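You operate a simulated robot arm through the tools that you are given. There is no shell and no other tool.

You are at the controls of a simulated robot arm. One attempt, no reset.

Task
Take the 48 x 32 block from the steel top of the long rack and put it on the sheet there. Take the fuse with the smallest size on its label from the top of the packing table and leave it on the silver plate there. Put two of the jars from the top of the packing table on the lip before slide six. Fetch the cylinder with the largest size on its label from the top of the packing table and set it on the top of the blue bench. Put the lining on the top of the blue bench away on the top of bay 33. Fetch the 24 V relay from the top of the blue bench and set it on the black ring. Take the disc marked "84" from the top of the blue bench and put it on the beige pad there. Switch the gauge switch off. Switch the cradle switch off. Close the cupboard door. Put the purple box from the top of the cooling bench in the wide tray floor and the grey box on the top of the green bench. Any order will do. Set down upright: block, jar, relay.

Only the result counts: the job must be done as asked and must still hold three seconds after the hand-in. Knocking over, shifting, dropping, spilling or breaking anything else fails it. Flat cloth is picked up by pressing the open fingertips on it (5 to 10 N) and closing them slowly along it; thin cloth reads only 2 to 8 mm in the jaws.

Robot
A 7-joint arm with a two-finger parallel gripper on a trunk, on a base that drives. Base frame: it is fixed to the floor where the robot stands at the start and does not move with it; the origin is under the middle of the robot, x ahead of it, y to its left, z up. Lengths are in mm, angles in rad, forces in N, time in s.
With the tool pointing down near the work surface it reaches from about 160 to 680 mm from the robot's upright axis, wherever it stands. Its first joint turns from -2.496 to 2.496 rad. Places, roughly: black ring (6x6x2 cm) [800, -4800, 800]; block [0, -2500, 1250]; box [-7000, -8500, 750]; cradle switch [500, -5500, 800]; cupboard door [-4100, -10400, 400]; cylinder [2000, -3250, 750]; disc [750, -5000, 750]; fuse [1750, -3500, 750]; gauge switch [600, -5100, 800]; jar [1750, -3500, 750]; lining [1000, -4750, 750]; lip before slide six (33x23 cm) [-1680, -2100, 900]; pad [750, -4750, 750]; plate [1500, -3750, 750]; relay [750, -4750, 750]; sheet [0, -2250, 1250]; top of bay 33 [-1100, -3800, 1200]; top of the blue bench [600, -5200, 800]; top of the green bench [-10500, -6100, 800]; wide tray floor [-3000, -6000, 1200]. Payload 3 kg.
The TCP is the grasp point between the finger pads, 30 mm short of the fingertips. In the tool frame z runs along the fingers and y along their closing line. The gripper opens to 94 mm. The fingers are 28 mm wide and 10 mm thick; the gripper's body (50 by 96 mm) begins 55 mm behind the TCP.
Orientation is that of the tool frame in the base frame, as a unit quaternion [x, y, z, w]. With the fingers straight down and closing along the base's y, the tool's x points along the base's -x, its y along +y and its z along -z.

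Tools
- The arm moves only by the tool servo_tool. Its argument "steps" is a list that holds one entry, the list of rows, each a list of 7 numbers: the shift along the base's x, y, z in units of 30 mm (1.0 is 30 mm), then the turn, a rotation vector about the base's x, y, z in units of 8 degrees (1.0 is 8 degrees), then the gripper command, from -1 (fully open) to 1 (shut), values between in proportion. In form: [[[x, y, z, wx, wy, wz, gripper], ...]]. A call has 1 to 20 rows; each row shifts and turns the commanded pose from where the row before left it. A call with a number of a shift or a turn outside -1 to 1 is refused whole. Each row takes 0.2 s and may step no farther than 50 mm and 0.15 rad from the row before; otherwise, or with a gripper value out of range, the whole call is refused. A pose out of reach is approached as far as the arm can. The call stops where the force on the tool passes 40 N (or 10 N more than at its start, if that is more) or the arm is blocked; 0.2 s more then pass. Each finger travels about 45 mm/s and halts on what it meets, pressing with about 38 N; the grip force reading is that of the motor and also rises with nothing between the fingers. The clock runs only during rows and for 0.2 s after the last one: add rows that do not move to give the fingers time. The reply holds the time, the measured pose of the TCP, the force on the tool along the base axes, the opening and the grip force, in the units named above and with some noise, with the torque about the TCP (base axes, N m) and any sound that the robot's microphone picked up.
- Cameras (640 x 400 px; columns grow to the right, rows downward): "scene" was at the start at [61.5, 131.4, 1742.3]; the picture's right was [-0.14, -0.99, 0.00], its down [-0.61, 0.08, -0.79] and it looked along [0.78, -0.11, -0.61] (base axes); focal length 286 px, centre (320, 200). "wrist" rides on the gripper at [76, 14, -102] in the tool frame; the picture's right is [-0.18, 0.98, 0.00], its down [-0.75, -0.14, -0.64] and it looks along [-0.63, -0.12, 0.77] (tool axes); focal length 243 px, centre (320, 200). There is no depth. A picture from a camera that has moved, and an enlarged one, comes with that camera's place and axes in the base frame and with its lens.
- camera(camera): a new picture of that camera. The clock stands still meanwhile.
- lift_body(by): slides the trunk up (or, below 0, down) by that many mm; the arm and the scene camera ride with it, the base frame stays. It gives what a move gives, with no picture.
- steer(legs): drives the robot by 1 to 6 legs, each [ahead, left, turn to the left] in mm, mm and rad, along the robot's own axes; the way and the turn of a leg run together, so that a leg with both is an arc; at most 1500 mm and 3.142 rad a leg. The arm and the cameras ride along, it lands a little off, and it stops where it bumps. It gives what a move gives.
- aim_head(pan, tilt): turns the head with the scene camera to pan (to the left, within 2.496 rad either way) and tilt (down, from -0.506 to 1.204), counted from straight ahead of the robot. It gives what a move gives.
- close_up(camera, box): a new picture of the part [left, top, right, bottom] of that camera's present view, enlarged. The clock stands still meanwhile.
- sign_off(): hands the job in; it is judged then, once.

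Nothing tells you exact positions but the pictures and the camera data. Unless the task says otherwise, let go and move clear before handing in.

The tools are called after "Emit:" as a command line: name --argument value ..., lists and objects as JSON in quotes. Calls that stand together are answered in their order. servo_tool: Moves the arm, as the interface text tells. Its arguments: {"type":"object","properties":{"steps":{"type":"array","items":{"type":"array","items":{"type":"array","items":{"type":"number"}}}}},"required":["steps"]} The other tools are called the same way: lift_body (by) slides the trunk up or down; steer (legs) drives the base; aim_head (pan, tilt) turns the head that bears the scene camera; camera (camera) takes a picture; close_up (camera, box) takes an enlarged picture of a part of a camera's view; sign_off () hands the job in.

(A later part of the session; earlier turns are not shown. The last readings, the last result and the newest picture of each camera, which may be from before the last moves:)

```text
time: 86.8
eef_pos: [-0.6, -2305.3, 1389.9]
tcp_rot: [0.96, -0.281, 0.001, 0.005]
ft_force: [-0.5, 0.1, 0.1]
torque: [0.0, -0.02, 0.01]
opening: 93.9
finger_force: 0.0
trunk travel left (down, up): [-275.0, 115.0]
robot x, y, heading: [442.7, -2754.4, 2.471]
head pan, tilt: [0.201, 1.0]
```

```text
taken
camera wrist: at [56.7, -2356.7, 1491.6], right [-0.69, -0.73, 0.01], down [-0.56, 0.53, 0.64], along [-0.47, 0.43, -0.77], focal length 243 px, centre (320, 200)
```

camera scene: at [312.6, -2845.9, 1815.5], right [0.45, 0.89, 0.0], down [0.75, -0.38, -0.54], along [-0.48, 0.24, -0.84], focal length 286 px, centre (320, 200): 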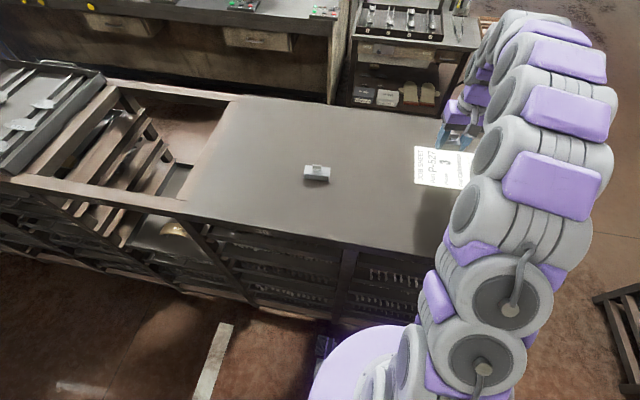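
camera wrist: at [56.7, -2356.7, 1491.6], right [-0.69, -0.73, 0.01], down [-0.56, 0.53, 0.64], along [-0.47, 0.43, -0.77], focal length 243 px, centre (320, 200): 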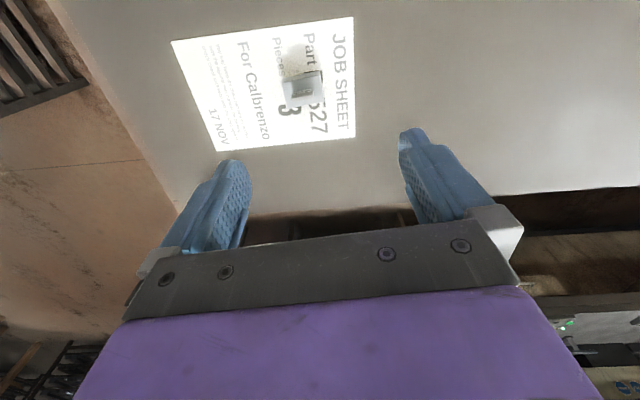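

The block stands on the sheet. Next I'll tuck the arm, back away from the rack, turn round and go to the packing table.

Emit:
servo_tool --steps '[[[0.7, -0.71, 0, 0, 0, 0, -1], [0.7, -0.71, 0, 0, 0, 0, -1], [0.7, -0.71, 0, 0, 0, 0, -1], [0.7, -0.71, 0, 0, 0, 0, -1], [0.7, -0.71, 0, 0, 0, 0, -1], [0.7, -0.71, 0, 0, 0, 0, -1], [0.7, -0.71, 0, 0, 0, 0, -1], [0.7, -0.71, 0, 0, 0, 0, -1], [0.7, -0.71, 0, 0, 0, 0, -1], [0.7, -0.71, 0, 0, 0, 0, -1]]]'

Emit:
steer --legs '[[-200, 0, 0], [0, 0, 3.09], [550, 570, 0]]'

Emit:
aim_head --pan 0 --tilt 0.7

Emit:
camera --camera "scene"

Emit:
aim_head --pan -0.8 --tilt 0.7

Emit:
camera --camera "scene"

```text
time: 89.0
eef_pos: [208.5, -2518.8, 1391.1]
tcp_rot: [0.96, -0.281, -0.001, 0.005]
ft_force: [-0.9, -0.2, -1.3]
torque: [0.0, 0.02, -0.05]
opening: 94.1
finger_force: 0.1
trunk travel left (down, up): [-275.0, 115.0]
robot x, y, heading: [439.0, -2754.8, 2.469]
head pan, tilt: [0.201, 1.0]
```

```text
time: 101.8
eef_pos: [1616.8, -2997.6, 1389.6]
tcp_rot: [0.274, 0.962, 0.005, 0.001]
ft_force: [0.7, -0.6, 0.4]
torque: [0.0, 0.0, 0.03]
opening: 94.1
finger_force: 0.1
trunk travel left (down, up): [-275.0, 115.0]
robot x, y, heading: [1382.8, -2764.0, -0.661]
head pan, tilt: [0.201, 1.0]
```

```text
time: 102.6
eef_pos: [1616.6, -2995.5, 1391.2]
tcp_rot: [0.274, 0.962, 0.005, 0.0]
ft_force: [0.1, -0.7, -1.1]
torque: [-0.03, 0.0, -0.02]
opening: 94.0
finger_force: 0.0
trunk travel left (down, up): [-275.0, 115.0]
robot x, y, heading: [1381.8, -2764.4, -0.656]
head pan, tilt: [0.0, 0.7]
```

```text
taken
camera scene: at [1513.9, -2685.4, 1838.7], right [-0.61, -0.79, 0.0], down [-0.51, 0.39, -0.76], along [0.61, -0.47, -0.65], focal length 286 px, centre (320, 200)
```

scene: 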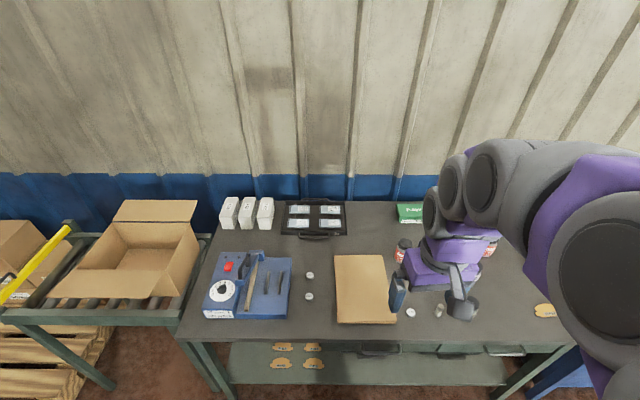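

```text
time: 103.8
eef_pos: [1617.2, -2996.4, 1390.5]
tcp_rot: [0.274, 0.962, 0.004, 0.0]
ft_force: [-0.6, -1.3, -0.2]
torque: [0.02, 0.02, -0.01]
opening: 93.8
finger_force: 0.1
trunk travel left (down, up): [-275.0, 115.0]
robot x, y, heading: [1383.0, -2767.8, -0.657]
head pan, tilt: [-0.799, 0.7]
```

```text
taken
camera scene: at [1456.5, -2718.1, 1838.9], right [-0.99, -0.12, 0.0], down [-0.08, 0.64, -0.76], along [0.09, -0.76, -0.64], focal length 286 px, centre (320, 200)
```

scene: 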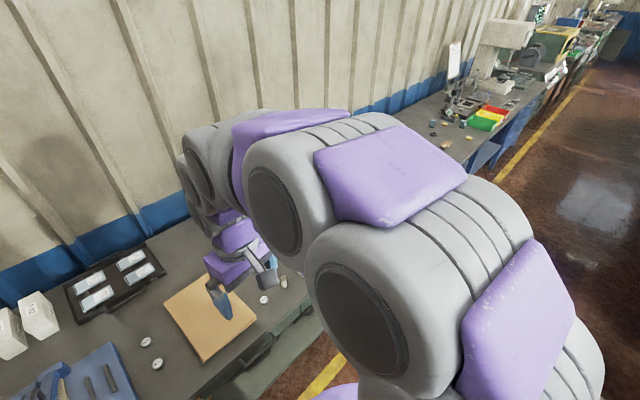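

I'm in front of the packing table, whose front edge is about 540 mm ahead, but the arm hides its right half. I'll sidestep right and look back to the left.

Emit:
steer --legs '[[0, -500, 0]]'

Emit:
aim_head --pan 0.45 --tilt 0.75

Emit:
camera --camera "scene"

Emit:
close_up --camera "scene" --box '[200, 180, 440, 330]'

```text
time: 106.6
eef_pos: [1329.9, -3369.1, 1391.6]
tcp_rot: [0.274, 0.962, 0.0, -0.003]
ft_force: [-1.1, -0.3, -0.2]
torque: [0.06, -0.02, 0.02]
opening: 94.1
finger_force: 0.0
trunk travel left (down, up): [-275.0, 115.0]
robot x, y, heading: [1085.2, -3146.6, -0.658]
head pan, tilt: [-0.799, 0.7]
```

```text
time: 108.1
eef_pos: [1317.7, -3385.0, 1389.8]
tcp_rot: [0.274, 0.962, 0.005, 0.001]
ft_force: [0.1, -1.4, 0.7]
torque: [-0.02, -0.03, 0.01]
opening: 93.9
finger_force: 0.0
trunk travel left (down, up): [-275.0, 115.0]
robot x, y, heading: [1086.8, -3147.0, -0.661]
head pan, tilt: [0.45, 0.75]
```

```text
taken
camera scene: at [1227.0, -3041.3, 1835.4], right [-0.21, -0.98, 0.0], down [-0.67, 0.14, -0.73], along [0.72, -0.15, -0.68], focal length 286 px, centre (320, 200)
```

scene: 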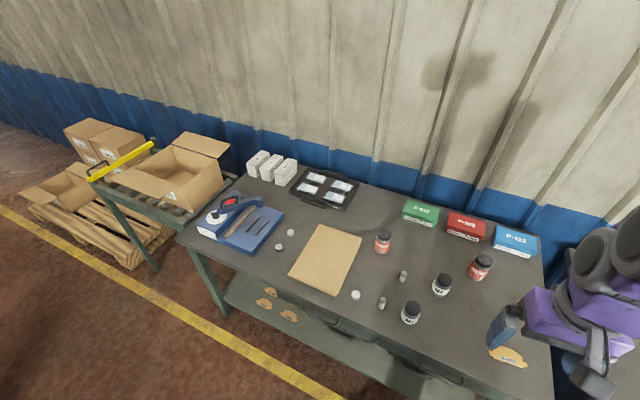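

```text
2.67 times, centred on (320, 255) of scene
camera zoom: at [1227.0, -3041.3, 1835.4], right [-0.21, -0.98, 0.0], down [-0.67, 0.14, -0.73], along [0.72, -0.15, -0.68], focal length 764 px, centre (320, 53)
```

zoom: 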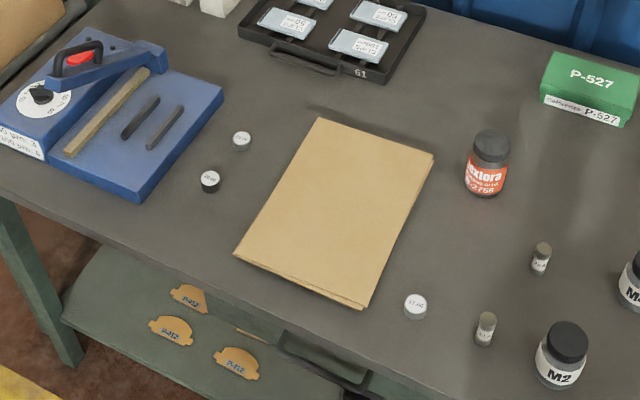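

The table holds short labelled cylinders, two fuses, four jars and a file. I'll zoom in to read labels and find the silver plate.

Emit:
close_up --camera "scene" --box '[270, 225, 302, 253]'

Emit:
close_up --camera "scene" --box '[340, 260, 440, 330]'

Emit:
close_up --camera "scene" --box '[365, 220, 515, 314]'

Emit:
close_up --camera "scene" --box '[440, 240, 640, 400]'

```text
14.29 times, centred on (286, 239) of scene
camera zoom: at [1227.0, -3041.3, 1835.4], right [-0.21, -0.98, 0.0], down [-0.67, 0.14, -0.73], along [0.72, -0.15, -0.68], focal length 4093 px, centre (806, -357)
```

zoom: 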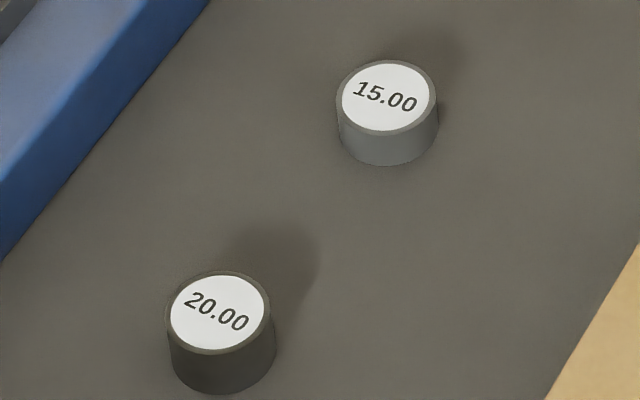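

```text
5.71 times, centred on (390, 295) of scene
camera zoom: at [1227.0, -3041.3, 1835.4], right [-0.21, -0.98, 0.0], down [-0.67, 0.14, -0.73], along [0.72, -0.15, -0.68], focal length 1637 px, centre (-80, -343)
```

zoom: 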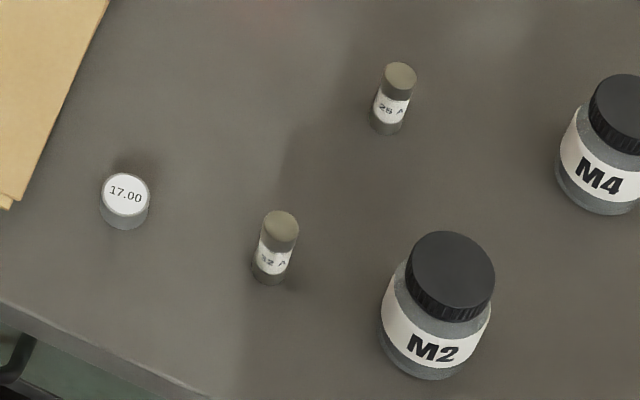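

```text
4.26 times, centred on (440, 267) of scene
camera zoom: at [1227.0, -3041.3, 1835.4], right [-0.21, -0.98, 0.0], down [-0.67, 0.14, -0.73], along [0.72, -0.15, -0.68], focal length 1219 px, centre (-191, -85)
```

zoom: 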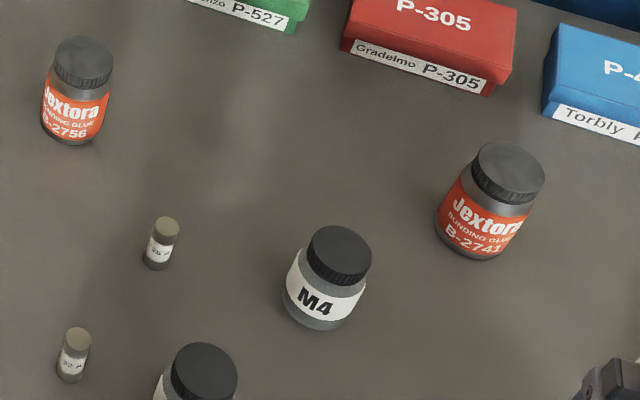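

```text
2.50 times, centred on (540, 320) of scene
camera zoom: at [1227.0, -3041.3, 1835.4], right [-0.21, -0.98, 0.0], down [-0.67, 0.14, -0.73], along [0.72, -0.15, -0.68], focal length 716 px, centre (-230, -100)
```

zoom: 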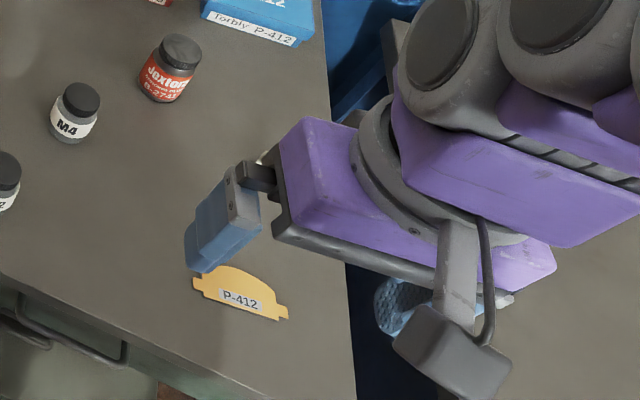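

The largest cylinder is 20.00, the fuses read about 25 A and 32 A, and the jars are M2, M4 and two glue jars. I'll read the fuse labels closer and look with the wrist camera for the silver plate.

Emit:
close_up --camera "scene" --box '[396, 268, 412, 286]'

Emit:
close_up --camera "scene" --box '[374, 294, 390, 312]'

Emit:
camera --camera "wrist"

```text
16.00 times, centred on (404, 277) of scene
camera zoom: at [1227.0, -3041.3, 1835.4], right [-0.21, -0.98, 0.0], down [-0.67, 0.14, -0.73], along [0.72, -0.15, -0.68], focal length 4584 px, centre (-1024, -1032)
```

zoom: 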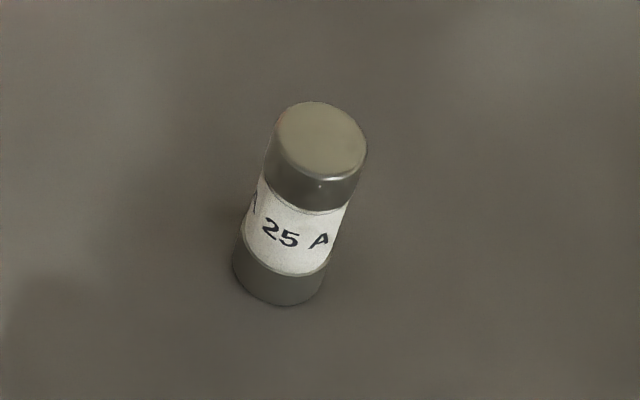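

```text
16.00 times, centred on (382, 303) of scene
camera zoom: at [1227.0, -3041.3, 1835.4], right [-0.21, -0.98, 0.0], down [-0.67, 0.14, -0.73], along [0.72, -0.15, -0.68], focal length 4584 px, centre (-672, -1448)
```

zoom: 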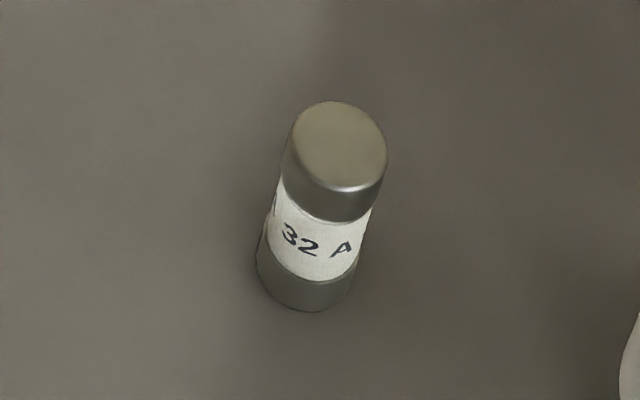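

```text
taken
camera wrist: at [1260.3, -3332.8, 1493.3], right [0.67, 0.74, 0.01], down [0.56, -0.52, 0.64], along [0.48, -0.43, -0.77], focal length 243 px, centre (320, 200)
```

wrist: 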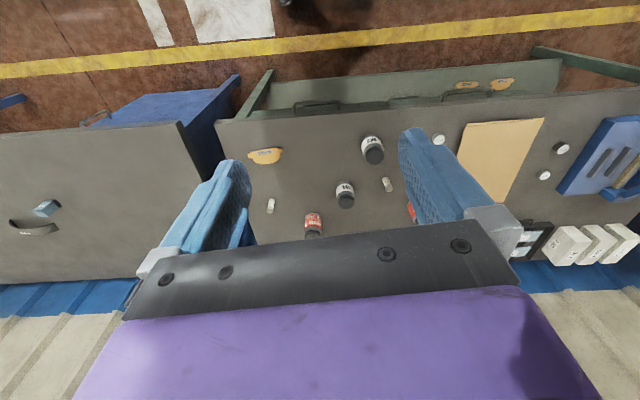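

The wrist view shows a third fuse-like item at the right end of the table. I'll zoom in on it and look for the plate.

Emit:
close_up --camera "wrist" --box '[230, 130, 410, 240]'

Emit:
close_up --camera "wrist" --box '[260, 190, 284, 218]'

Emit:
close_up --camera "wrist" --box '[0, 120, 240, 280]'

```text
3.56 times, centred on (320, 185) of wrist
camera zoom: at [1260.3, -3332.8, 1493.3], right [0.67, 0.74, 0.01], down [0.56, -0.52, 0.64], along [0.48, -0.43, -0.77], focal length 863 px, centre (320, 253)
```

zoom: 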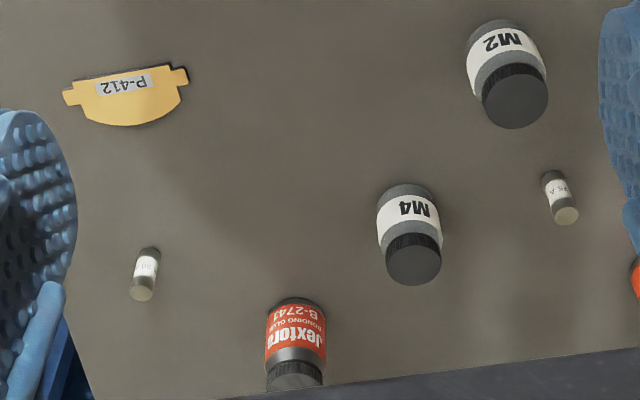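

```text
14.29 times, centred on (272, 204) of wrist
camera zoom: at [1260.3, -3332.8, 1493.3], right [0.67, 0.74, 0.01], down [0.56, -0.52, 0.64], along [0.48, -0.43, -0.77], focal length 3466 px, centre (1006, 143)
```

zoom: 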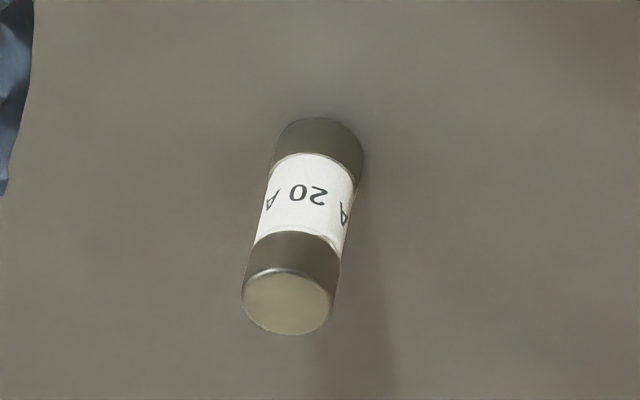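

```text
2.50 times, centred on (120, 200) of wrist
camera zoom: at [1260.3, -3332.8, 1493.3], right [0.67, 0.74, 0.01], down [0.56, -0.52, 0.64], along [0.48, -0.43, -0.77], focal length 606 px, centre (820, 200)
```

zoom: 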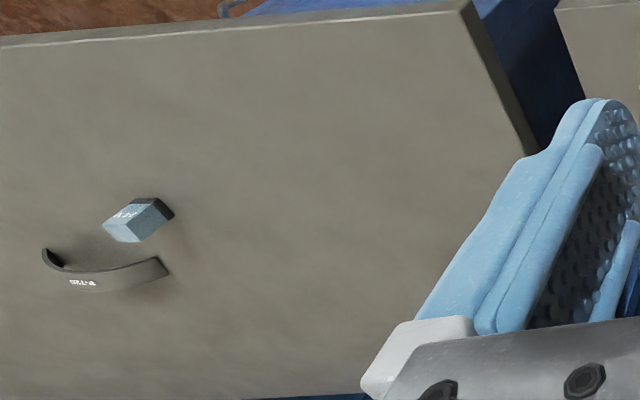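

A 20 A fuse stands at the right end, so that one is probably the smallest. The silver plate is still not seen; I'll sidestep further right to see the right end of the table and the start of the blue bench.

Emit:
steer --legs '[[0, -600, 0]]'

Emit:
aim_head --pan 0.5 --tilt 0.75

Emit:
camera --camera "scene"

Emit:
close_up --camera "scene" --box '[130, 170, 370, 320]'

Emit:
camera --camera "wrist"

```text
time: 111.5
eef_pos: [939.4, -3864.7, 1390.3]
tcp_rot: [0.282, 0.96, 0.003, 0.0]
ft_force: [0.5, -0.4, 0.2]
torque: [0.01, -0.04, 0.01]
opening: 93.9
finger_force: 0.0
trunk travel left (down, up): [-275.0, 115.0]
robot x, y, heading: [707.4, -3629.7, -0.674]
head pan, tilt: [0.45, 0.75]
```

```text
time: 112.1
eef_pos: [941.8, -3863.8, 1389.9]
tcp_rot: [0.282, 0.96, 0.002, -0.001]
ft_force: [0.7, -0.3, 0.2]
torque: [-0.01, 0.0, -0.01]
opening: 94.0
finger_force: 0.0
trunk travel left (down, up): [-275.0, 115.0]
robot x, y, heading: [711.9, -3628.4, -0.672]
head pan, tilt: [0.499, 0.75]
```

```text
taken
camera scene: at [859.0, -3512.4, 1834.5], right [-0.17, -0.99, 0.0], down [-0.67, 0.12, -0.73], along [0.72, -0.13, -0.68], focal length 286 px, centre (320, 200)
```

scene: 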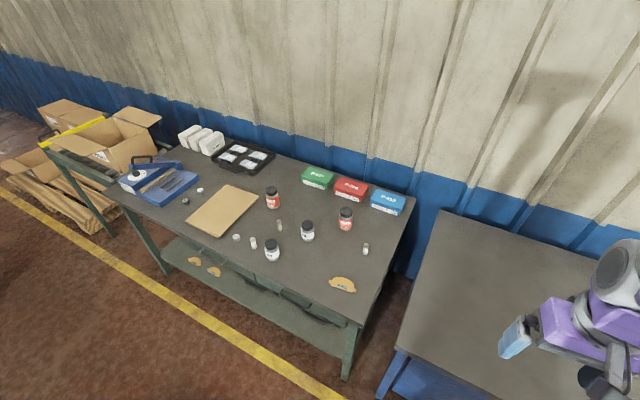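

```text
2.67 times, centred on (250, 245) of scene
camera zoom: at [859.0, -3512.4, 1834.5], right [-0.17, -0.99, 0.0], down [-0.67, 0.12, -0.73], along [0.72, -0.13, -0.68], focal length 764 px, centre (507, 80)
```

zoom: 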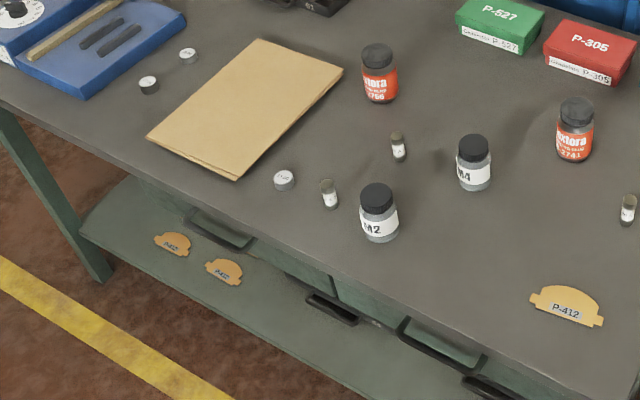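

```text
taken
camera wrist: at [885.7, -3810.3, 1493.5], right [0.68, 0.73, 0.01], down [0.56, -0.53, 0.64], along [0.47, -0.43, -0.77], focal length 243 px, centre (320, 200)
```

wrist: 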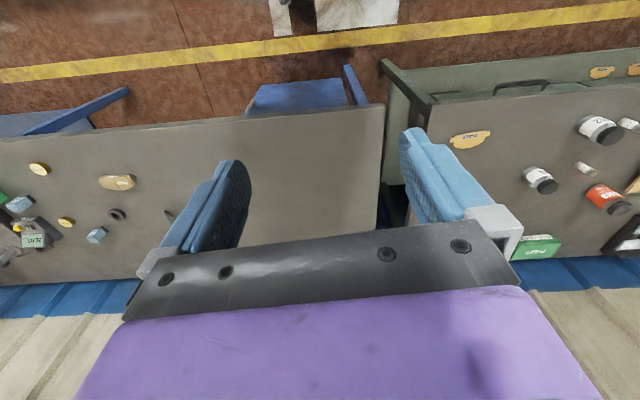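

No obvious silver plate yet besides the tan "P-412" piece; I'll zoom in on the right part of the table top.

Emit:
close_up --camera "scene" --box '[290, 200, 420, 310]'

Emit:
close_up --camera "scene" --box '[325, 265, 365, 295]'

Emit:
close_up --camera "wrist" --box '[0, 130, 220, 280]'

```text
3.64 times, centred on (355, 255) of scene
camera zoom: at [859.0, -3512.4, 1834.5], right [-0.17, -0.99, 0.0], down [-0.67, 0.12, -0.73], along [0.72, -0.13, -0.68], focal length 1042 px, centre (193, 0)
```

zoom: 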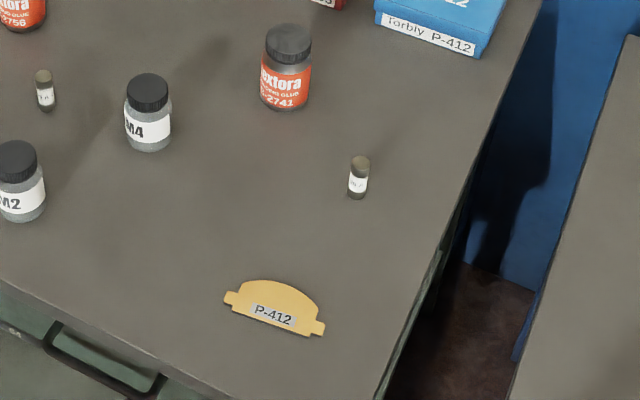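

```text
13.33 times, centred on (345, 280) of scene
camera zoom: at [859.0, -3512.4, 1834.5], right [-0.17, -0.99, 0.0], down [-0.67, 0.12, -0.73], along [0.72, -0.13, -0.68], focal length 3820 px, centre (-13, -867)
```

zoom: 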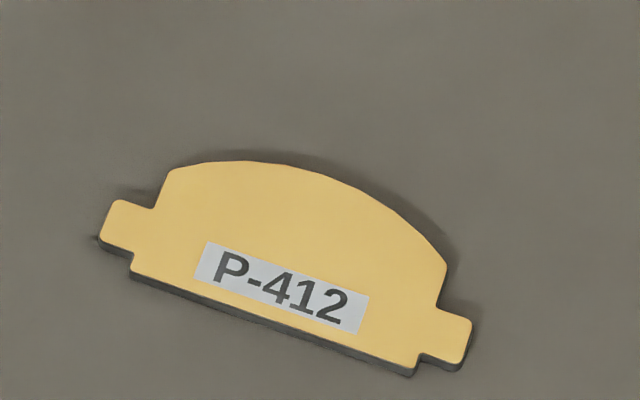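

```text
2.67 times, centred on (110, 205) of wrist
camera zoom: at [885.7, -3810.3, 1493.5], right [0.68, 0.73, 0.01], down [0.56, -0.53, 0.64], along [0.47, -0.43, -0.77], focal length 647 px, centre (880, 187)
```

zoom: 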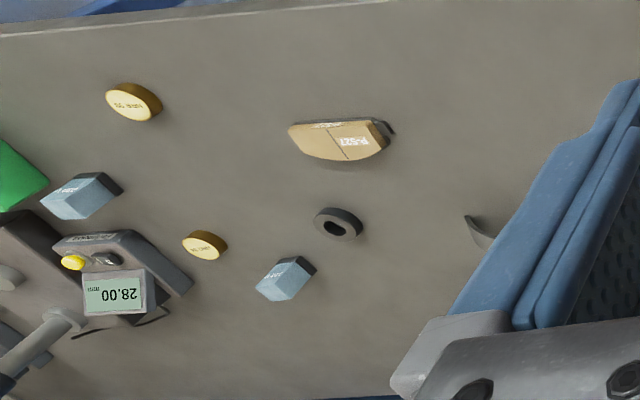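

The tan P-412 backing plate at about (1425, -3699, 846) is the only plate on the table and lies exactly where the plate was announced. The 20 A fuse stands near (1561, -3830). I'll drive in front of them, and lower the trunk.

Emit:
steer --legs '[[0, 340, 0], [165, 0, 0]]'

Emit:
lift_body --by -200

Emit:
aim_head --pan 0.0 --tilt 1.0

Emit:
camera --camera "scene"

Emit:
camera --camera "wrist"

```text
time: 115.4
eef_pos: [1285.7, -3694.1, 1390.2]
tcp_rot: [0.283, 0.959, 0.001, -0.001]
ft_force: [0.6, 1.5, -0.1]
torque: [0.0, 0.04, -0.01]
opening: 94.2
finger_force: 0.1
trunk travel left (down, up): [-275.0, 115.0]
robot x, y, heading: [1049.6, -3461.1, -0.673]
head pan, tilt: [0.499, 0.75]
```

```text
time: 117.6
eef_pos: [1282.8, -3697.3, 1190.1]
tcp_rot: [0.284, 0.959, 0.002, 0.0]
ft_force: [-0.1, -0.6, 0.6]
torque: [0.01, 0.0, -0.01]
opening: 94.0
finger_force: 0.1
trunk travel left (down, up): [-75.0, 315.0]
robot x, y, heading: [1049.6, -3459.8, -0.678]
head pan, tilt: [0.499, 0.75]
```

```text
time: 118.5
eef_pos: [1283.3, -3694.6, 1191.9]
tcp_rot: [0.283, 0.959, 0.001, -0.001]
ft_force: [1.1, 0.9, 0.1]
torque: [0.02, -0.02, 0.01]
opening: 94.4
finger_force: 0.1
trunk travel left (down, up): [-75.0, 315.0]
robot x, y, heading: [1051.7, -3461.5, -0.679]
head pan, tilt: [0.0, 1.0]
```

```text
taken
camera scene: at [1168.8, -3381.4, 1616.0], right [-0.63, -0.78, 0.0], down [-0.65, 0.53, -0.54], along [0.42, -0.34, -0.84], focal length 286 px, centre (320, 200)
```

scene: 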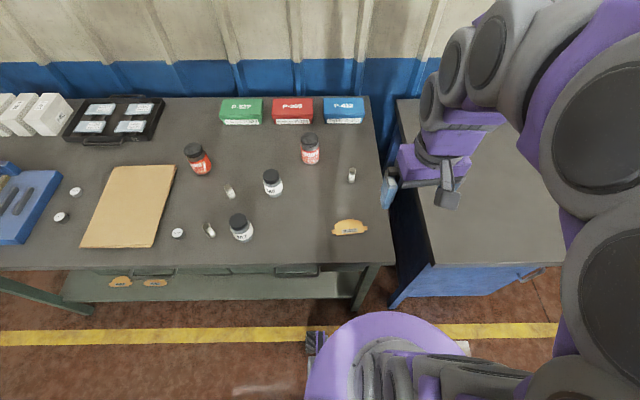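

```text
taken
camera wrist: at [1228.0, -3641.8, 1293.5], right [0.69, 0.73, 0.0], down [0.56, -0.53, 0.64], along [0.47, -0.44, -0.77], focal length 243 px, centre (320, 200)
```

wrist: 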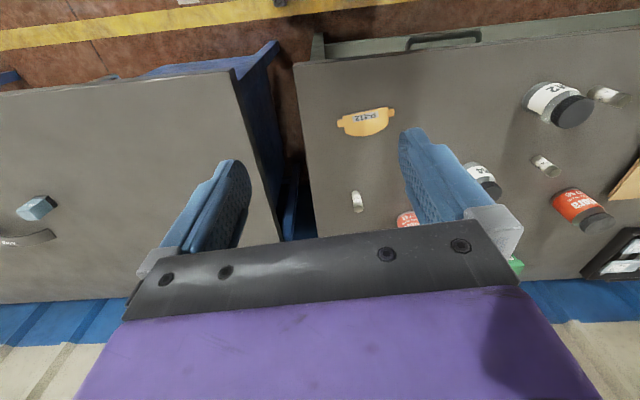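

The fuse is at about (1552, -3828), 620 mm from the axis. I'll move the gripper above it and look.

Emit:
servo_tool --steps '[[[0.9, -0.44, -0.55, 0, 0, 0, -1], [0.9, -0.44, -0.55, 0, 0, 0, -1], [0.9, -0.44, -0.55, 0, 0, 0, -1], [0.9, -0.44, -0.55, 0, 0, 0, -1], [0.9, -0.44, -0.55, 0, 0, 0, -1], [0.9, -0.44, -0.55, 0, 0, 0, -1], [0.9, -0.44, -0.55, 0, 0, 0, -1], [0.9, -0.44, -0.55, 0, 0, 0, -1], [0.9, -0.44, -0.55, 0, 0, 0, -1], [0.9, -0.44, -0.55, 0, 0, 0, -1], [0, 0, 0, 0, 0, 0, -1]]]'

Emit:
camera --camera "wrist"

```text
time: 120.9
eef_pos: [1556.6, -3822.4, 1025.5]
tcp_rot: [0.283, 0.959, 0.0, -0.001]
ft_force: [0.3, -0.9, -0.6]
torque: [-0.01, 0.01, 0.02]
opening: 93.9
finger_force: 0.1
trunk travel left (down, up): [-75.0, 315.0]
robot x, y, heading: [1052.6, -3461.3, -0.676]
head pan, tilt: [0.0, 1.0]
```

```text
taken
camera wrist: at [1501.2, -3768.8, 1128.5], right [0.69, 0.73, 0.0], down [0.56, -0.53, 0.64], along [0.46, -0.44, -0.77], focal length 243 px, centre (320, 200)
```

wrist: 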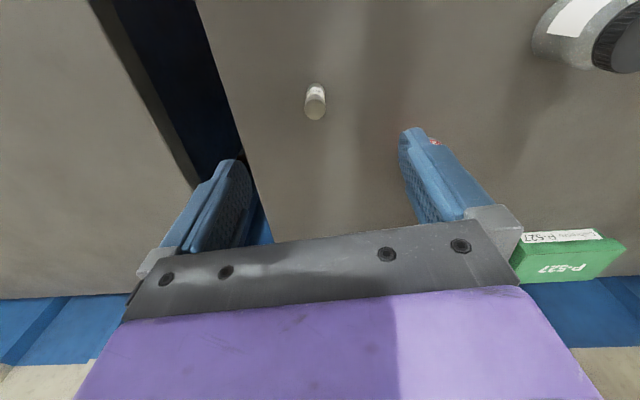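

The fuse is about 22 mm thick and 58 mm tall, standing upright at (1554, -3826), nearly centred between the fingers. I'll descend and close on it.

Emit:
servo_tool --steps '[[[-0.1, -0.12, -0.9, 0, 0, 0, -1], [0, 0, -0.9, 0, 0, 0, -1], [0, 0, -0.9, 0, 0, 0, -1], [0, 0, -0.9, 0, 0, 0, -1], [0, 0, -0.9, 0, 0, 0, -1], [0, 0, 0, 0, 0, 0, -1]]]'

Emit:
camera --camera "wrist"

```text
time: 122.3
eef_pos: [1553.9, -3827.8, 890.9]
tcp_rot: [0.284, 0.959, 0.0, -0.001]
ft_force: [0.3, 0.3, 0.3]
torque: [-0.01, -0.02, 0.0]
opening: 93.9
finger_force: 0.0
trunk travel left (down, up): [-75.0, 315.0]
robot x, y, heading: [1052.4, -3464.4, -0.674]
head pan, tilt: [0.0, 1.0]
```

```text
taken
camera wrist: at [1498.2, -3772.7, 994.2], right [0.69, 0.73, 0.0], down [0.56, -0.53, 0.64], along [0.46, -0.44, -0.77], focal length 243 px, centre (320, 200)
```

wrist: 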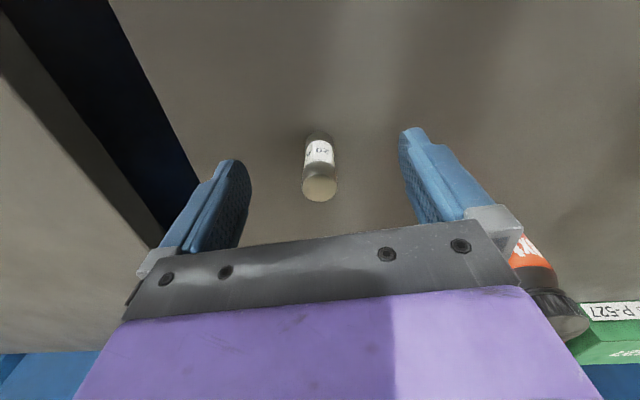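

The fuse is well centred. I'll lower 14 mm more, close and lift slightly.

Emit:
servo_tool --steps '[[[0, 0, -0.47, 0, 0, 0, -1], [0, 0, 0, 0, 0, 0, -0.3], [0, 0, 0, 0, 0, 0, 0.3], [0, 0, 0, 0, 0, 0, 0.8], [0, 0, 0, 0, 0, 0, 0.8], [0, 0, 0, 0, 0, 0, 0.8], [0, 0, 0, 0, 0, 0, 0.8]]]'

Emit:
servo_tool --steps '[[[0, 0, 0.5, 0, 0, 0, 0.8], [0, 0, 0.8, 0, 0, 0, 0.8], [0, 0, 0.8, 0, 0, 0, 0.8]]]'

Emit:
camera --camera "wrist"

```text
time: 123.9
eef_pos: [1551.7, -3825.5, 877.9]
tcp_rot: [0.284, 0.959, -0.001, -0.002]
ft_force: [-0.6, 0.4, 0.6]
torque: [0.0, -0.01, 0.01]
opening: 24.7
finger_force: 38.1
trunk travel left (down, up): [-75.0, 315.0]
robot x, y, heading: [1052.1, -3460.6, -0.682]
head pan, tilt: [0.0, 1.0]
```

```text
time: 124.7
eef_pos: [1553.1, -3823.9, 941.9]
tcp_rot: [0.283, 0.959, -0.001, -0.002]
ft_force: [0.6, 0.3, -0.7]
torque: [0.0, -0.02, -0.01]
opening: 24.8
finger_force: 37.6
trunk travel left (down, up): [-75.0, 315.0]
robot x, y, heading: [1052.1, -3463.7, -0.677]
head pan, tilt: [0.0, 1.0]
```

```text
taken
camera wrist: at [1498.4, -3770.3, 1043.9], right [0.69, 0.73, 0.0], down [0.56, -0.53, 0.64], along [0.46, -0.44, -0.77], focal length 243 px, centre (320, 200)
```

wrist: 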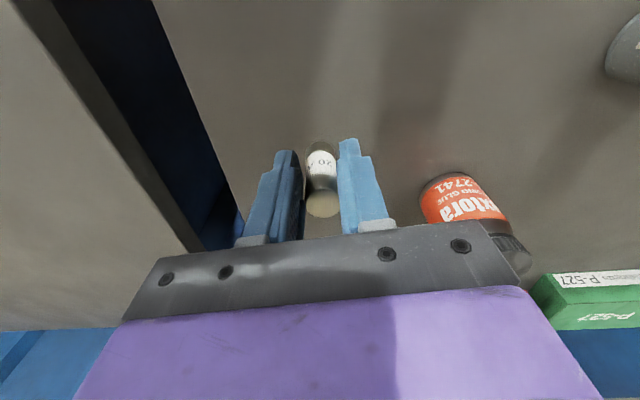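

The fuse is held. I'll carry it to above the plate and check its place from the wrist.

Emit:
servo_tool --steps '[[[-0.85, 0.8, 0.2, 0, 0, 0, 0.8], [-0.85, 0.8, 0.2, 0, 0, 0, 0.8], [-0.85, 0.8, 0.2, 0, 0, 0, 0.8], [-0.85, 0.8, 0, 0, 0, 0, 0.8], [-0.85, 0.8, 0, 0, 0, 0, 0.8], [0, 0, 0, 0, 0, 0, 0.8]]]'

Emit:
camera --camera "wrist"

Emit:
close_up --camera "scene" --box '[300, 150, 420, 250]'

```text
time: 126.1
eef_pos: [1424.3, -3706.4, 958.0]
tcp_rot: [0.284, 0.959, 0.0, -0.002]
ft_force: [0.5, -0.1, -0.5]
torque: [0.03, 0.0, 0.0]
opening: 24.7
finger_force: 38.3
trunk travel left (down, up): [-75.0, 315.0]
robot x, y, heading: [1052.4, -3460.9, -0.679]
head pan, tilt: [0.0, 1.0]
```

```text
taken
camera wrist: at [1369.1, -3653.5, 1061.6], right [0.69, 0.73, 0.0], down [0.56, -0.53, 0.64], along [0.46, -0.44, -0.77], focal length 243 px, centre (320, 200)
```

wrist: 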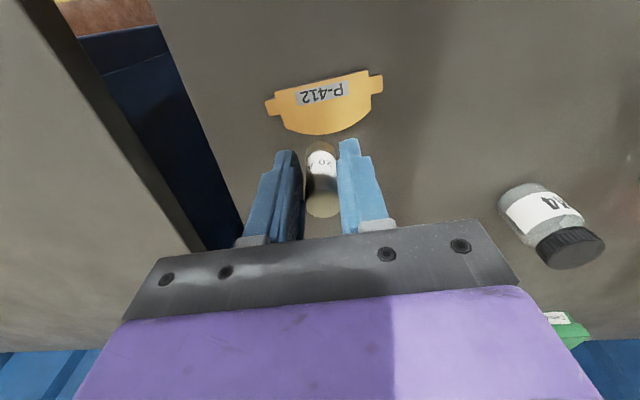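

```text
4.00 times, centred on (360, 200) of scene
camera zoom: at [1175.3, -3376.3, 1615.3], right [-0.63, -0.78, 0.0], down [-0.66, 0.53, -0.54], along [0.42, -0.34, -0.84], focal length 1146 px, centre (160, 200)
```

zoom: 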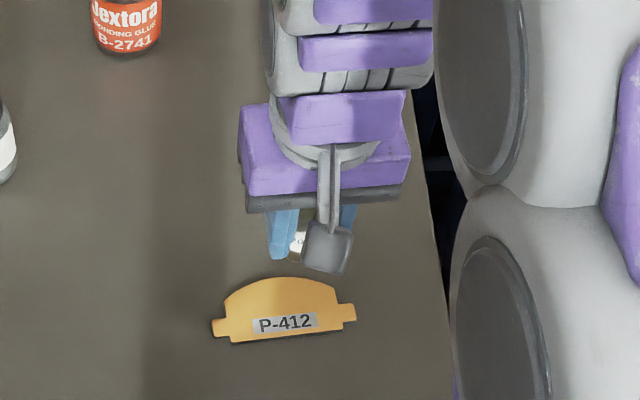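

The fuse will land near the plate's centre; I'll shift about 6 mm, then lower until contact.

Emit:
servo_tool --steps '[[[0.13, 0.2, -0.6, 0, 0, 0, 0.8], [0, 0, -0.8, 0, 0, 0, 0.8], [0, 0, -0.7, 0, 0, 0, 0.8], [0, 0, -0.1, 0, 0, 0, 0.8], [0, 0, 0, 0, 0, 0, 0.8]]]'

Emit:
servo_tool --steps '[[[0, 0, -0.07, 0, 0, 0, 0.8], [0, 0, 0, 0, 0, 0, 0.8]]]'

```text
time: 127.3
eef_pos: [1430.3, -3699.8, 889.4]
tcp_rot: [0.283, 0.959, -0.001, -0.001]
ft_force: [1.5, 0.3, -0.5]
torque: [-0.03, 0.03, -0.02]
opening: 24.4
finger_force: 37.6
trunk travel left (down, up): [-75.0, 315.0]
robot x, y, heading: [1050.8, -3461.0, -0.674]
head pan, tilt: [0.0, 1.0]
```

```text
time: 127.9
eef_pos: [1430.8, -3700.5, 888.8]
tcp_rot: [0.283, 0.959, 0.0, -0.002]
ft_force: [-0.6, 0.3, 0.3]
torque: [0.0, -0.01, 0.01]
opening: 24.6
finger_force: 38.1
trunk travel left (down, up): [-75.0, 315.0]
robot x, y, heading: [1050.8, -3459.6, -0.677]
head pan, tilt: [0.0, 1.0]
```

Emit:
servo_tool --steps '[[[0, 0, -0.08, 0, 0, 0, 0.8], [0, 0, 0, 0, 0, 0, 0.8]]]'

Emit:
servo_tool --steps '[[[0, 0, -0.06, 0, 0, 0, 0.8], [0, 0, 0, 0, 0, 0, 0.8]]]'

Emit:
camera --camera "wrist"

```text
time: 128.5
eef_pos: [1429.6, -3699.5, 886.0]
tcp_rot: [0.282, 0.959, 0.0, -0.002]
ft_force: [-1.1, 0.0, -1.8]
torque: [-0.01, 0.03, 0.01]
opening: 24.6
finger_force: 37.9
trunk travel left (down, up): [-75.0, 315.0]
robot x, y, heading: [1047.7, -3460.5, -0.674]
head pan, tilt: [0.0, 1.0]
```

```text
time: 129.1
eef_pos: [1430.1, -3698.5, 885.5]
tcp_rot: [0.283, 0.959, 0.0, -0.001]
ft_force: [0.9, -0.2, 0.0]
torque: [0.0, 0.01, 0.01]
opening: 24.8
finger_force: 37.8
trunk travel left (down, up): [-75.0, 315.0]
robot x, y, heading: [1052.1, -3460.5, -0.675]
head pan, tilt: [0.0, 1.0]
```

```text
taken
camera wrist: at [1374.6, -3645.9, 987.6], right [0.69, 0.73, 0.0], down [0.56, -0.53, 0.64], along [0.46, -0.44, -0.77], focal length 243 px, centre (320, 200)
```

wrist: 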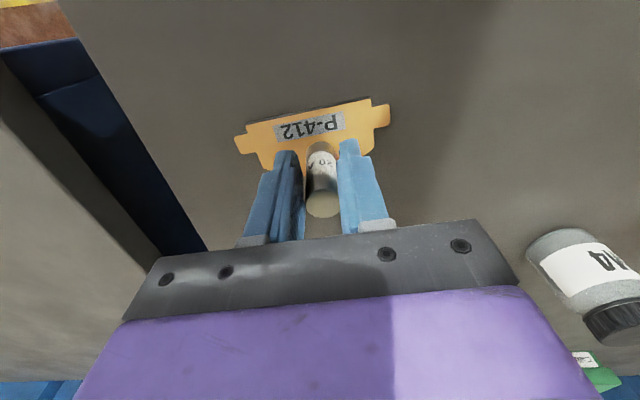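

Still above the plate by a little; I'll continue in small steps.

Emit:
servo_tool --steps '[[[0, 0, -0.08, 0, 0, 0, 0.8], [0, 0, -0.06, 0, 0, 0, 0.8], [0, 0, 0, 0, 0, 0, 0.8]]]'

Emit:
servo_tool --steps '[[[0, 0, -0.06, 0, 0, 0, 0.8], [0, 0, -0.04, 0, 0, 0, 0.8], [0, 0, 0, 0, 0, 0, 0.8]]]'

```text
time: 129.9
eef_pos: [1429.2, -3698.8, 882.6]
tcp_rot: [0.283, 0.959, 0.0, 0.001]
ft_force: [-1.7, -1.3, 23.8]
torque: [-0.09, -0.14, 0.02]
opening: 24.7
finger_force: 38.2
trunk travel left (down, up): [-75.0, 315.0]
robot x, y, heading: [1051.2, -3459.6, -0.677]
head pan, tilt: [0.0, 1.0]
```

```text
time: 130.7
eef_pos: [1430.1, -3699.3, 878.1]
tcp_rot: [0.283, 0.959, 0.0, -0.001]
ft_force: [-0.2, -2.8, 26.5]
torque: [-0.19, -0.22, -0.01]
opening: 24.7
finger_force: 37.9
trunk travel left (down, up): [-75.0, 315.0]
robot x, y, heading: [1052.2, -3461.4, -0.677]
head pan, tilt: [0.0, 1.0]
```

Contact made with about 25 N. I'll ease off a little and then open.

Emit:
servo_tool --steps '[[[0, 0, 0.06, 0, 0, 0, 0.8], [0, 0, 0, 0, 0, 0, 0.8]]]'

Emit:
servo_tool --steps '[[[0, 0, 0, 0, 0, 0, 0.4], [0, 0, 0, 0, 0, 0, 0], [0, 0, 0, 0, 0, 0, -0.5], [0, 0, 0, 0, 0, 0, -1], [0, 0, 0, 0, 0, 0, -1], [0, 0, 0, 0, 0, 0, -1]]]'

Emit:
servo_tool --steps '[[[0, 0, 0.3, 0, 0, 0, -1], [0, 0, 1, 0, 0, 0, -1], [0, 0, 1, 0, 0, 0, -1], [0, 0, 1, 0, 0, 0, -1], [0, 0, 1, 0, 0, 0, -1]]]'

Emit:
camera --camera "wrist"

```text
time: 131.3
eef_pos: [1429.9, -3699.6, 877.8]
tcp_rot: [0.282, 0.959, 0.001, -0.002]
ft_force: [-1.5, -1.1, 5.3]
torque: [-0.06, 0.03, -0.01]
opening: 24.3
finger_force: 37.7
trunk travel left (down, up): [-75.0, 315.0]
robot x, y, heading: [1051.4, -3463.5, -0.673]
head pan, tilt: [0.0, 1.0]
```

```text
time: 132.7
eef_pos: [1430.1, -3699.4, 879.3]
tcp_rot: [0.284, 0.959, 0.0, -0.001]
ft_force: [0.2, 0.4, -0.3]
torque: [0.0, 0.01, 0.0]
opening: 94.3
finger_force: 0.1
trunk travel left (down, up): [-75.0, 315.0]
robot x, y, heading: [1052.2, -3464.6, -0.685]
head pan, tilt: [0.0, 1.0]
```

```text
time: 133.9
eef_pos: [1431.3, -3699.3, 1008.2]
tcp_rot: [0.283, 0.959, 0.0, -0.001]
ft_force: [-0.2, 0.0, -1.0]
torque: [0.01, 0.01, 0.01]
opening: 93.9
finger_force: 0.0
trunk travel left (down, up): [-75.0, 315.0]
robot x, y, heading: [1051.6, -3460.1, -0.677]
head pan, tilt: [0.0, 1.0]
```

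```text
taken
camera wrist: at [1376.4, -3646.5, 1111.1], right [0.69, 0.73, 0.0], down [0.56, -0.53, 0.64], along [0.46, -0.44, -0.77], focal length 243 px, centre (320, 200)
```

wrist: 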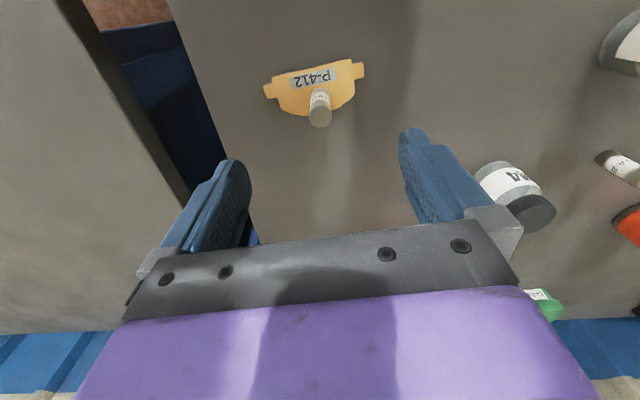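

The fuse stands on the plate. Next is the 20.00 cylinder near (2033, -3025): I'll raise and retract the arm, then sidestep left about 900 mm along the table.

Emit:
servo_tool --steps '[[[-0.3, 0.25, 1, 0, 0, 0, -1], [-0.3, 0.25, 1, 0, 0, 0, -1], [-0.3, 0.25, 1, 0, 0, 0, -1], [-0.3, 0.25, 1, 0, 0, 0, -1], [-0.6, 0.4, 1, 0, 0, 0, -1]]]'

Emit:
steer --legs '[[0, 900, 0]]'

Emit:
camera --camera "scene"

Emit:
camera --camera "wrist"

```text
time: 135.1
eef_pos: [1377.0, -3657.2, 1157.7]
tcp_rot: [0.283, 0.959, -0.001, -0.002]
ft_force: [-0.9, 0.3, -0.9]
torque: [0.05, -0.01, 0.03]
opening: 94.2
finger_force: 0.1
trunk travel left (down, up): [-75.0, 315.0]
robot x, y, heading: [1050.2, -3458.0, -0.678]
head pan, tilt: [0.0, 1.0]
```

```text
time: 139.9
eef_pos: [1945.4, -2936.4, 1157.3]
tcp_rot: [0.274, 0.962, 0.0, -0.002]
ft_force: [0.0, 0.3, -0.1]
torque: [-0.01, -0.01, -0.01]
opening: 93.8
finger_force: 0.1
trunk travel left (down, up): [-75.0, 315.0]
robot x, y, heading: [1618.3, -2745.6, -0.661]
head pan, tilt: [0.0, 1.0]
```

```text
taken
camera scene: at [1736.4, -2659.8, 1615.5], right [-0.61, -0.79, 0.0], down [-0.67, 0.52, -0.54], along [0.43, -0.33, -0.84], focal length 286 px, centre (320, 200)
```

scene: 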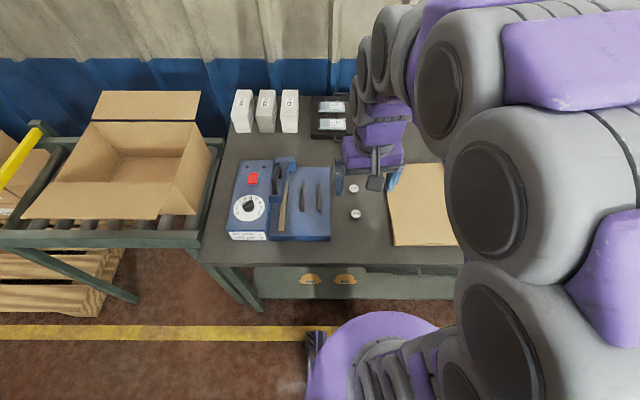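

```text
taken
camera wrist: at [1889.3, -2885.0, 1260.5], right [0.67, 0.74, 0.0], down [0.57, -0.52, 0.64], along [0.47, -0.43, -0.77], focal length 243 px, centre (320, 200)
```

wrist: 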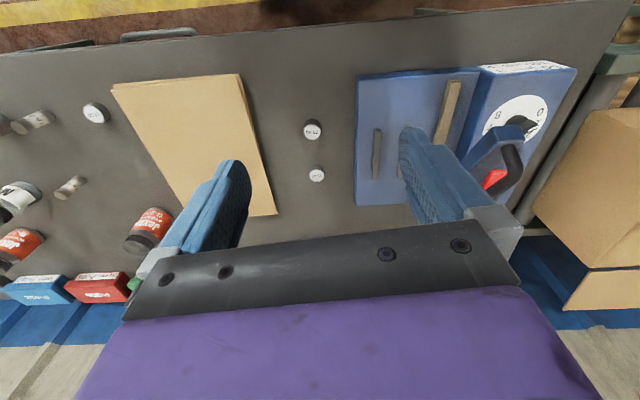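

The 20.00 cylinder is at about (2006, -3011), the front one of the two. I'll move above it with the fingers partly open, to stay clear of the blue fixture.

Emit:
servo_tool --steps '[[[0.29, -0.355, -0.95, 0, 0, 0, -0.5], [0.29, -0.355, -0.95, 0, 0, 0, -0.5], [0.29, -0.355, -0.95, 0, 0, 0, -0.5], [0.29, -0.355, -0.95, 0, 0, 0, -0.5], [0.29, -0.355, -0.95, 0, 0, 0, -0.5], [0.29, -0.355, -0.95, 0, 0, 0, -0.5], [0.29, -0.355, -0.95, 0, 0, 0, -0.5], [0, 0, 0, 0, 0, 0, -0.5]]]'

Emit:
camera --camera "wrist"

```text
time: 141.7
eef_pos: [2006.7, -3010.3, 961.6]
tcp_rot: [0.274, 0.962, -0.001, -0.002]
ft_force: [0.7, 0.3, -0.1]
torque: [-0.02, 0.01, 0.0]
opening: 70.7
finger_force: 0.0
trunk travel left (down, up): [-75.0, 315.0]
robot x, y, heading: [1618.9, -2746.8, -0.664]
head pan, tilt: [0.0, 1.0]
```

```text
taken
camera wrist: at [1950.0, -2958.3, 1064.0], right [0.67, 0.74, 0.0], down [0.57, -0.52, 0.64], along [0.47, -0.43, -0.77], focal length 243 px, centre (320, 200)
```

wrist: 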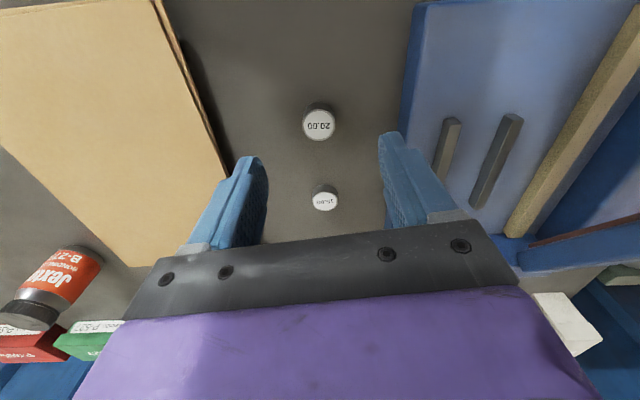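

I'll shift 5–6 mm forward and descend around the cylinder.

Emit:
servo_tool --steps '[[[0.17, -0.2, -0.7, 0, 0, 0, -0.5], [0, 0, -0.9, 0, 0, 0, -0.5], [0, 0, -0.9, 0, 0, 0, -0.5], [0, 0, 0, 0, 0, 0, -0.5]]]'

Emit:
camera --camera "wrist"

```text
time: 142.7
eef_pos: [2013.4, -3017.2, 883.2]
tcp_rot: [0.274, 0.962, -0.001, -0.001]
ft_force: [-0.2, 0.8, 0.3]
torque: [-0.02, 0.04, 0.02]
opening: 70.4
finger_force: 0.0
trunk travel left (down, up): [-75.0, 315.0]
robot x, y, heading: [1616.2, -2747.8, -0.659]
head pan, tilt: [0.0, 1.0]
```

```text
taken
camera wrist: at [1956.3, -2964.2, 985.4], right [0.67, 0.74, 0.0], down [0.57, -0.52, 0.64], along [0.47, -0.43, -0.77], focal length 243 px, centre (320, 200)
```

wrist: 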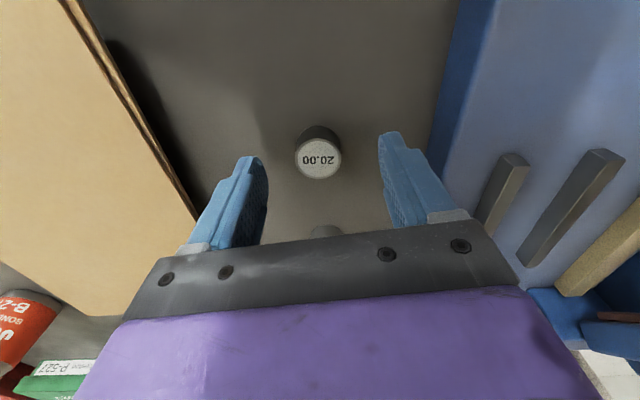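

Centred. I'll lower 8 mm, close and lift.

Emit:
servo_tool --steps '[[[0.03, -0.03, -0.27, 0, 0, 0, -0.5], [0, 0, 0, 0, 0, 0, 0], [0, 0, 0, 0, 0, 0, 0.6], [0, 0, 0, 0, 0, 0, 0.6], [0, 0, 0, 0, 0, 0, 0.6], [0, 0, 0, 0, 0, 0, 0.6]]]'

Emit:
servo_tool --steps '[[[0, 0, 0.5, 0, 0, 0, 0.6], [0, 0, 1, 0, 0, 0, 0.6], [0, 0, 1, 0, 0, 0, 0.6], [0, 0, 1, 0, 0, 0, 0.6], [-0.3, 0.25, 1, 0, 0, 0, 0.6], [-0.6, 0.4, 1, 0, 0, 0, 0.6], [-0.6, 0.4, 1, 0, 0, 0, 0.6], [-0.6, 0.4, 1, 0, 0, 0, 0.6], [0, 0, 1, 0, 0, 0, 0.6], [0, 0, 1, 0, 0, 0, 0.6]]]'

Emit:
camera --camera "wrist"

```text
time: 144.1
eef_pos: [2012.2, -3018.0, 874.6]
tcp_rot: [0.275, 0.962, 0.0, -0.002]
ft_force: [0.8, 0.0, -0.2]
torque: [-0.01, -0.01, 0.03]
opening: 18.7
finger_force: 0.1
trunk travel left (down, up): [-75.0, 315.0]
robot x, y, heading: [1614.6, -2747.6, -0.664]
head pan, tilt: [0.0, 1.0]
```

```text
time: 146.3
eef_pos: [1949.5, -2972.7, 1161.7]
tcp_rot: [0.274, 0.962, 0.0, -0.001]
ft_force: [-0.7, -0.5, 0.0]
torque: [-0.02, 0.01, -0.03]
opening: 18.8
finger_force: 0.0
trunk travel left (down, up): [-75.0, 315.0]
robot x, y, heading: [1615.0, -2746.9, -0.664]
head pan, tilt: [0.0, 1.0]
```

```text
taken
camera wrist: at [1893.1, -2920.2, 1264.0], right [0.67, 0.74, 0.0], down [0.57, -0.52, 0.64], along [0.47, -0.43, -0.77], focal length 243 px, centre (320, 200)
```

wrist: 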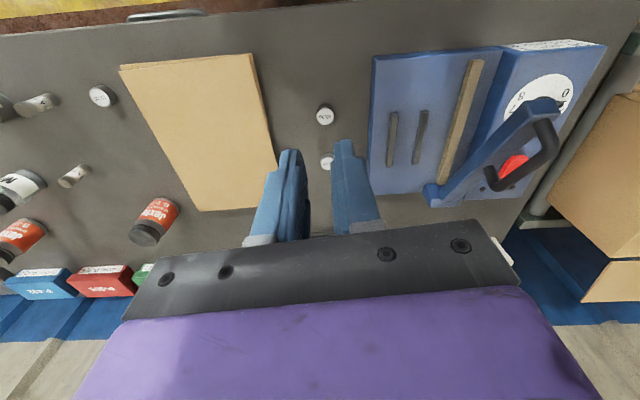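

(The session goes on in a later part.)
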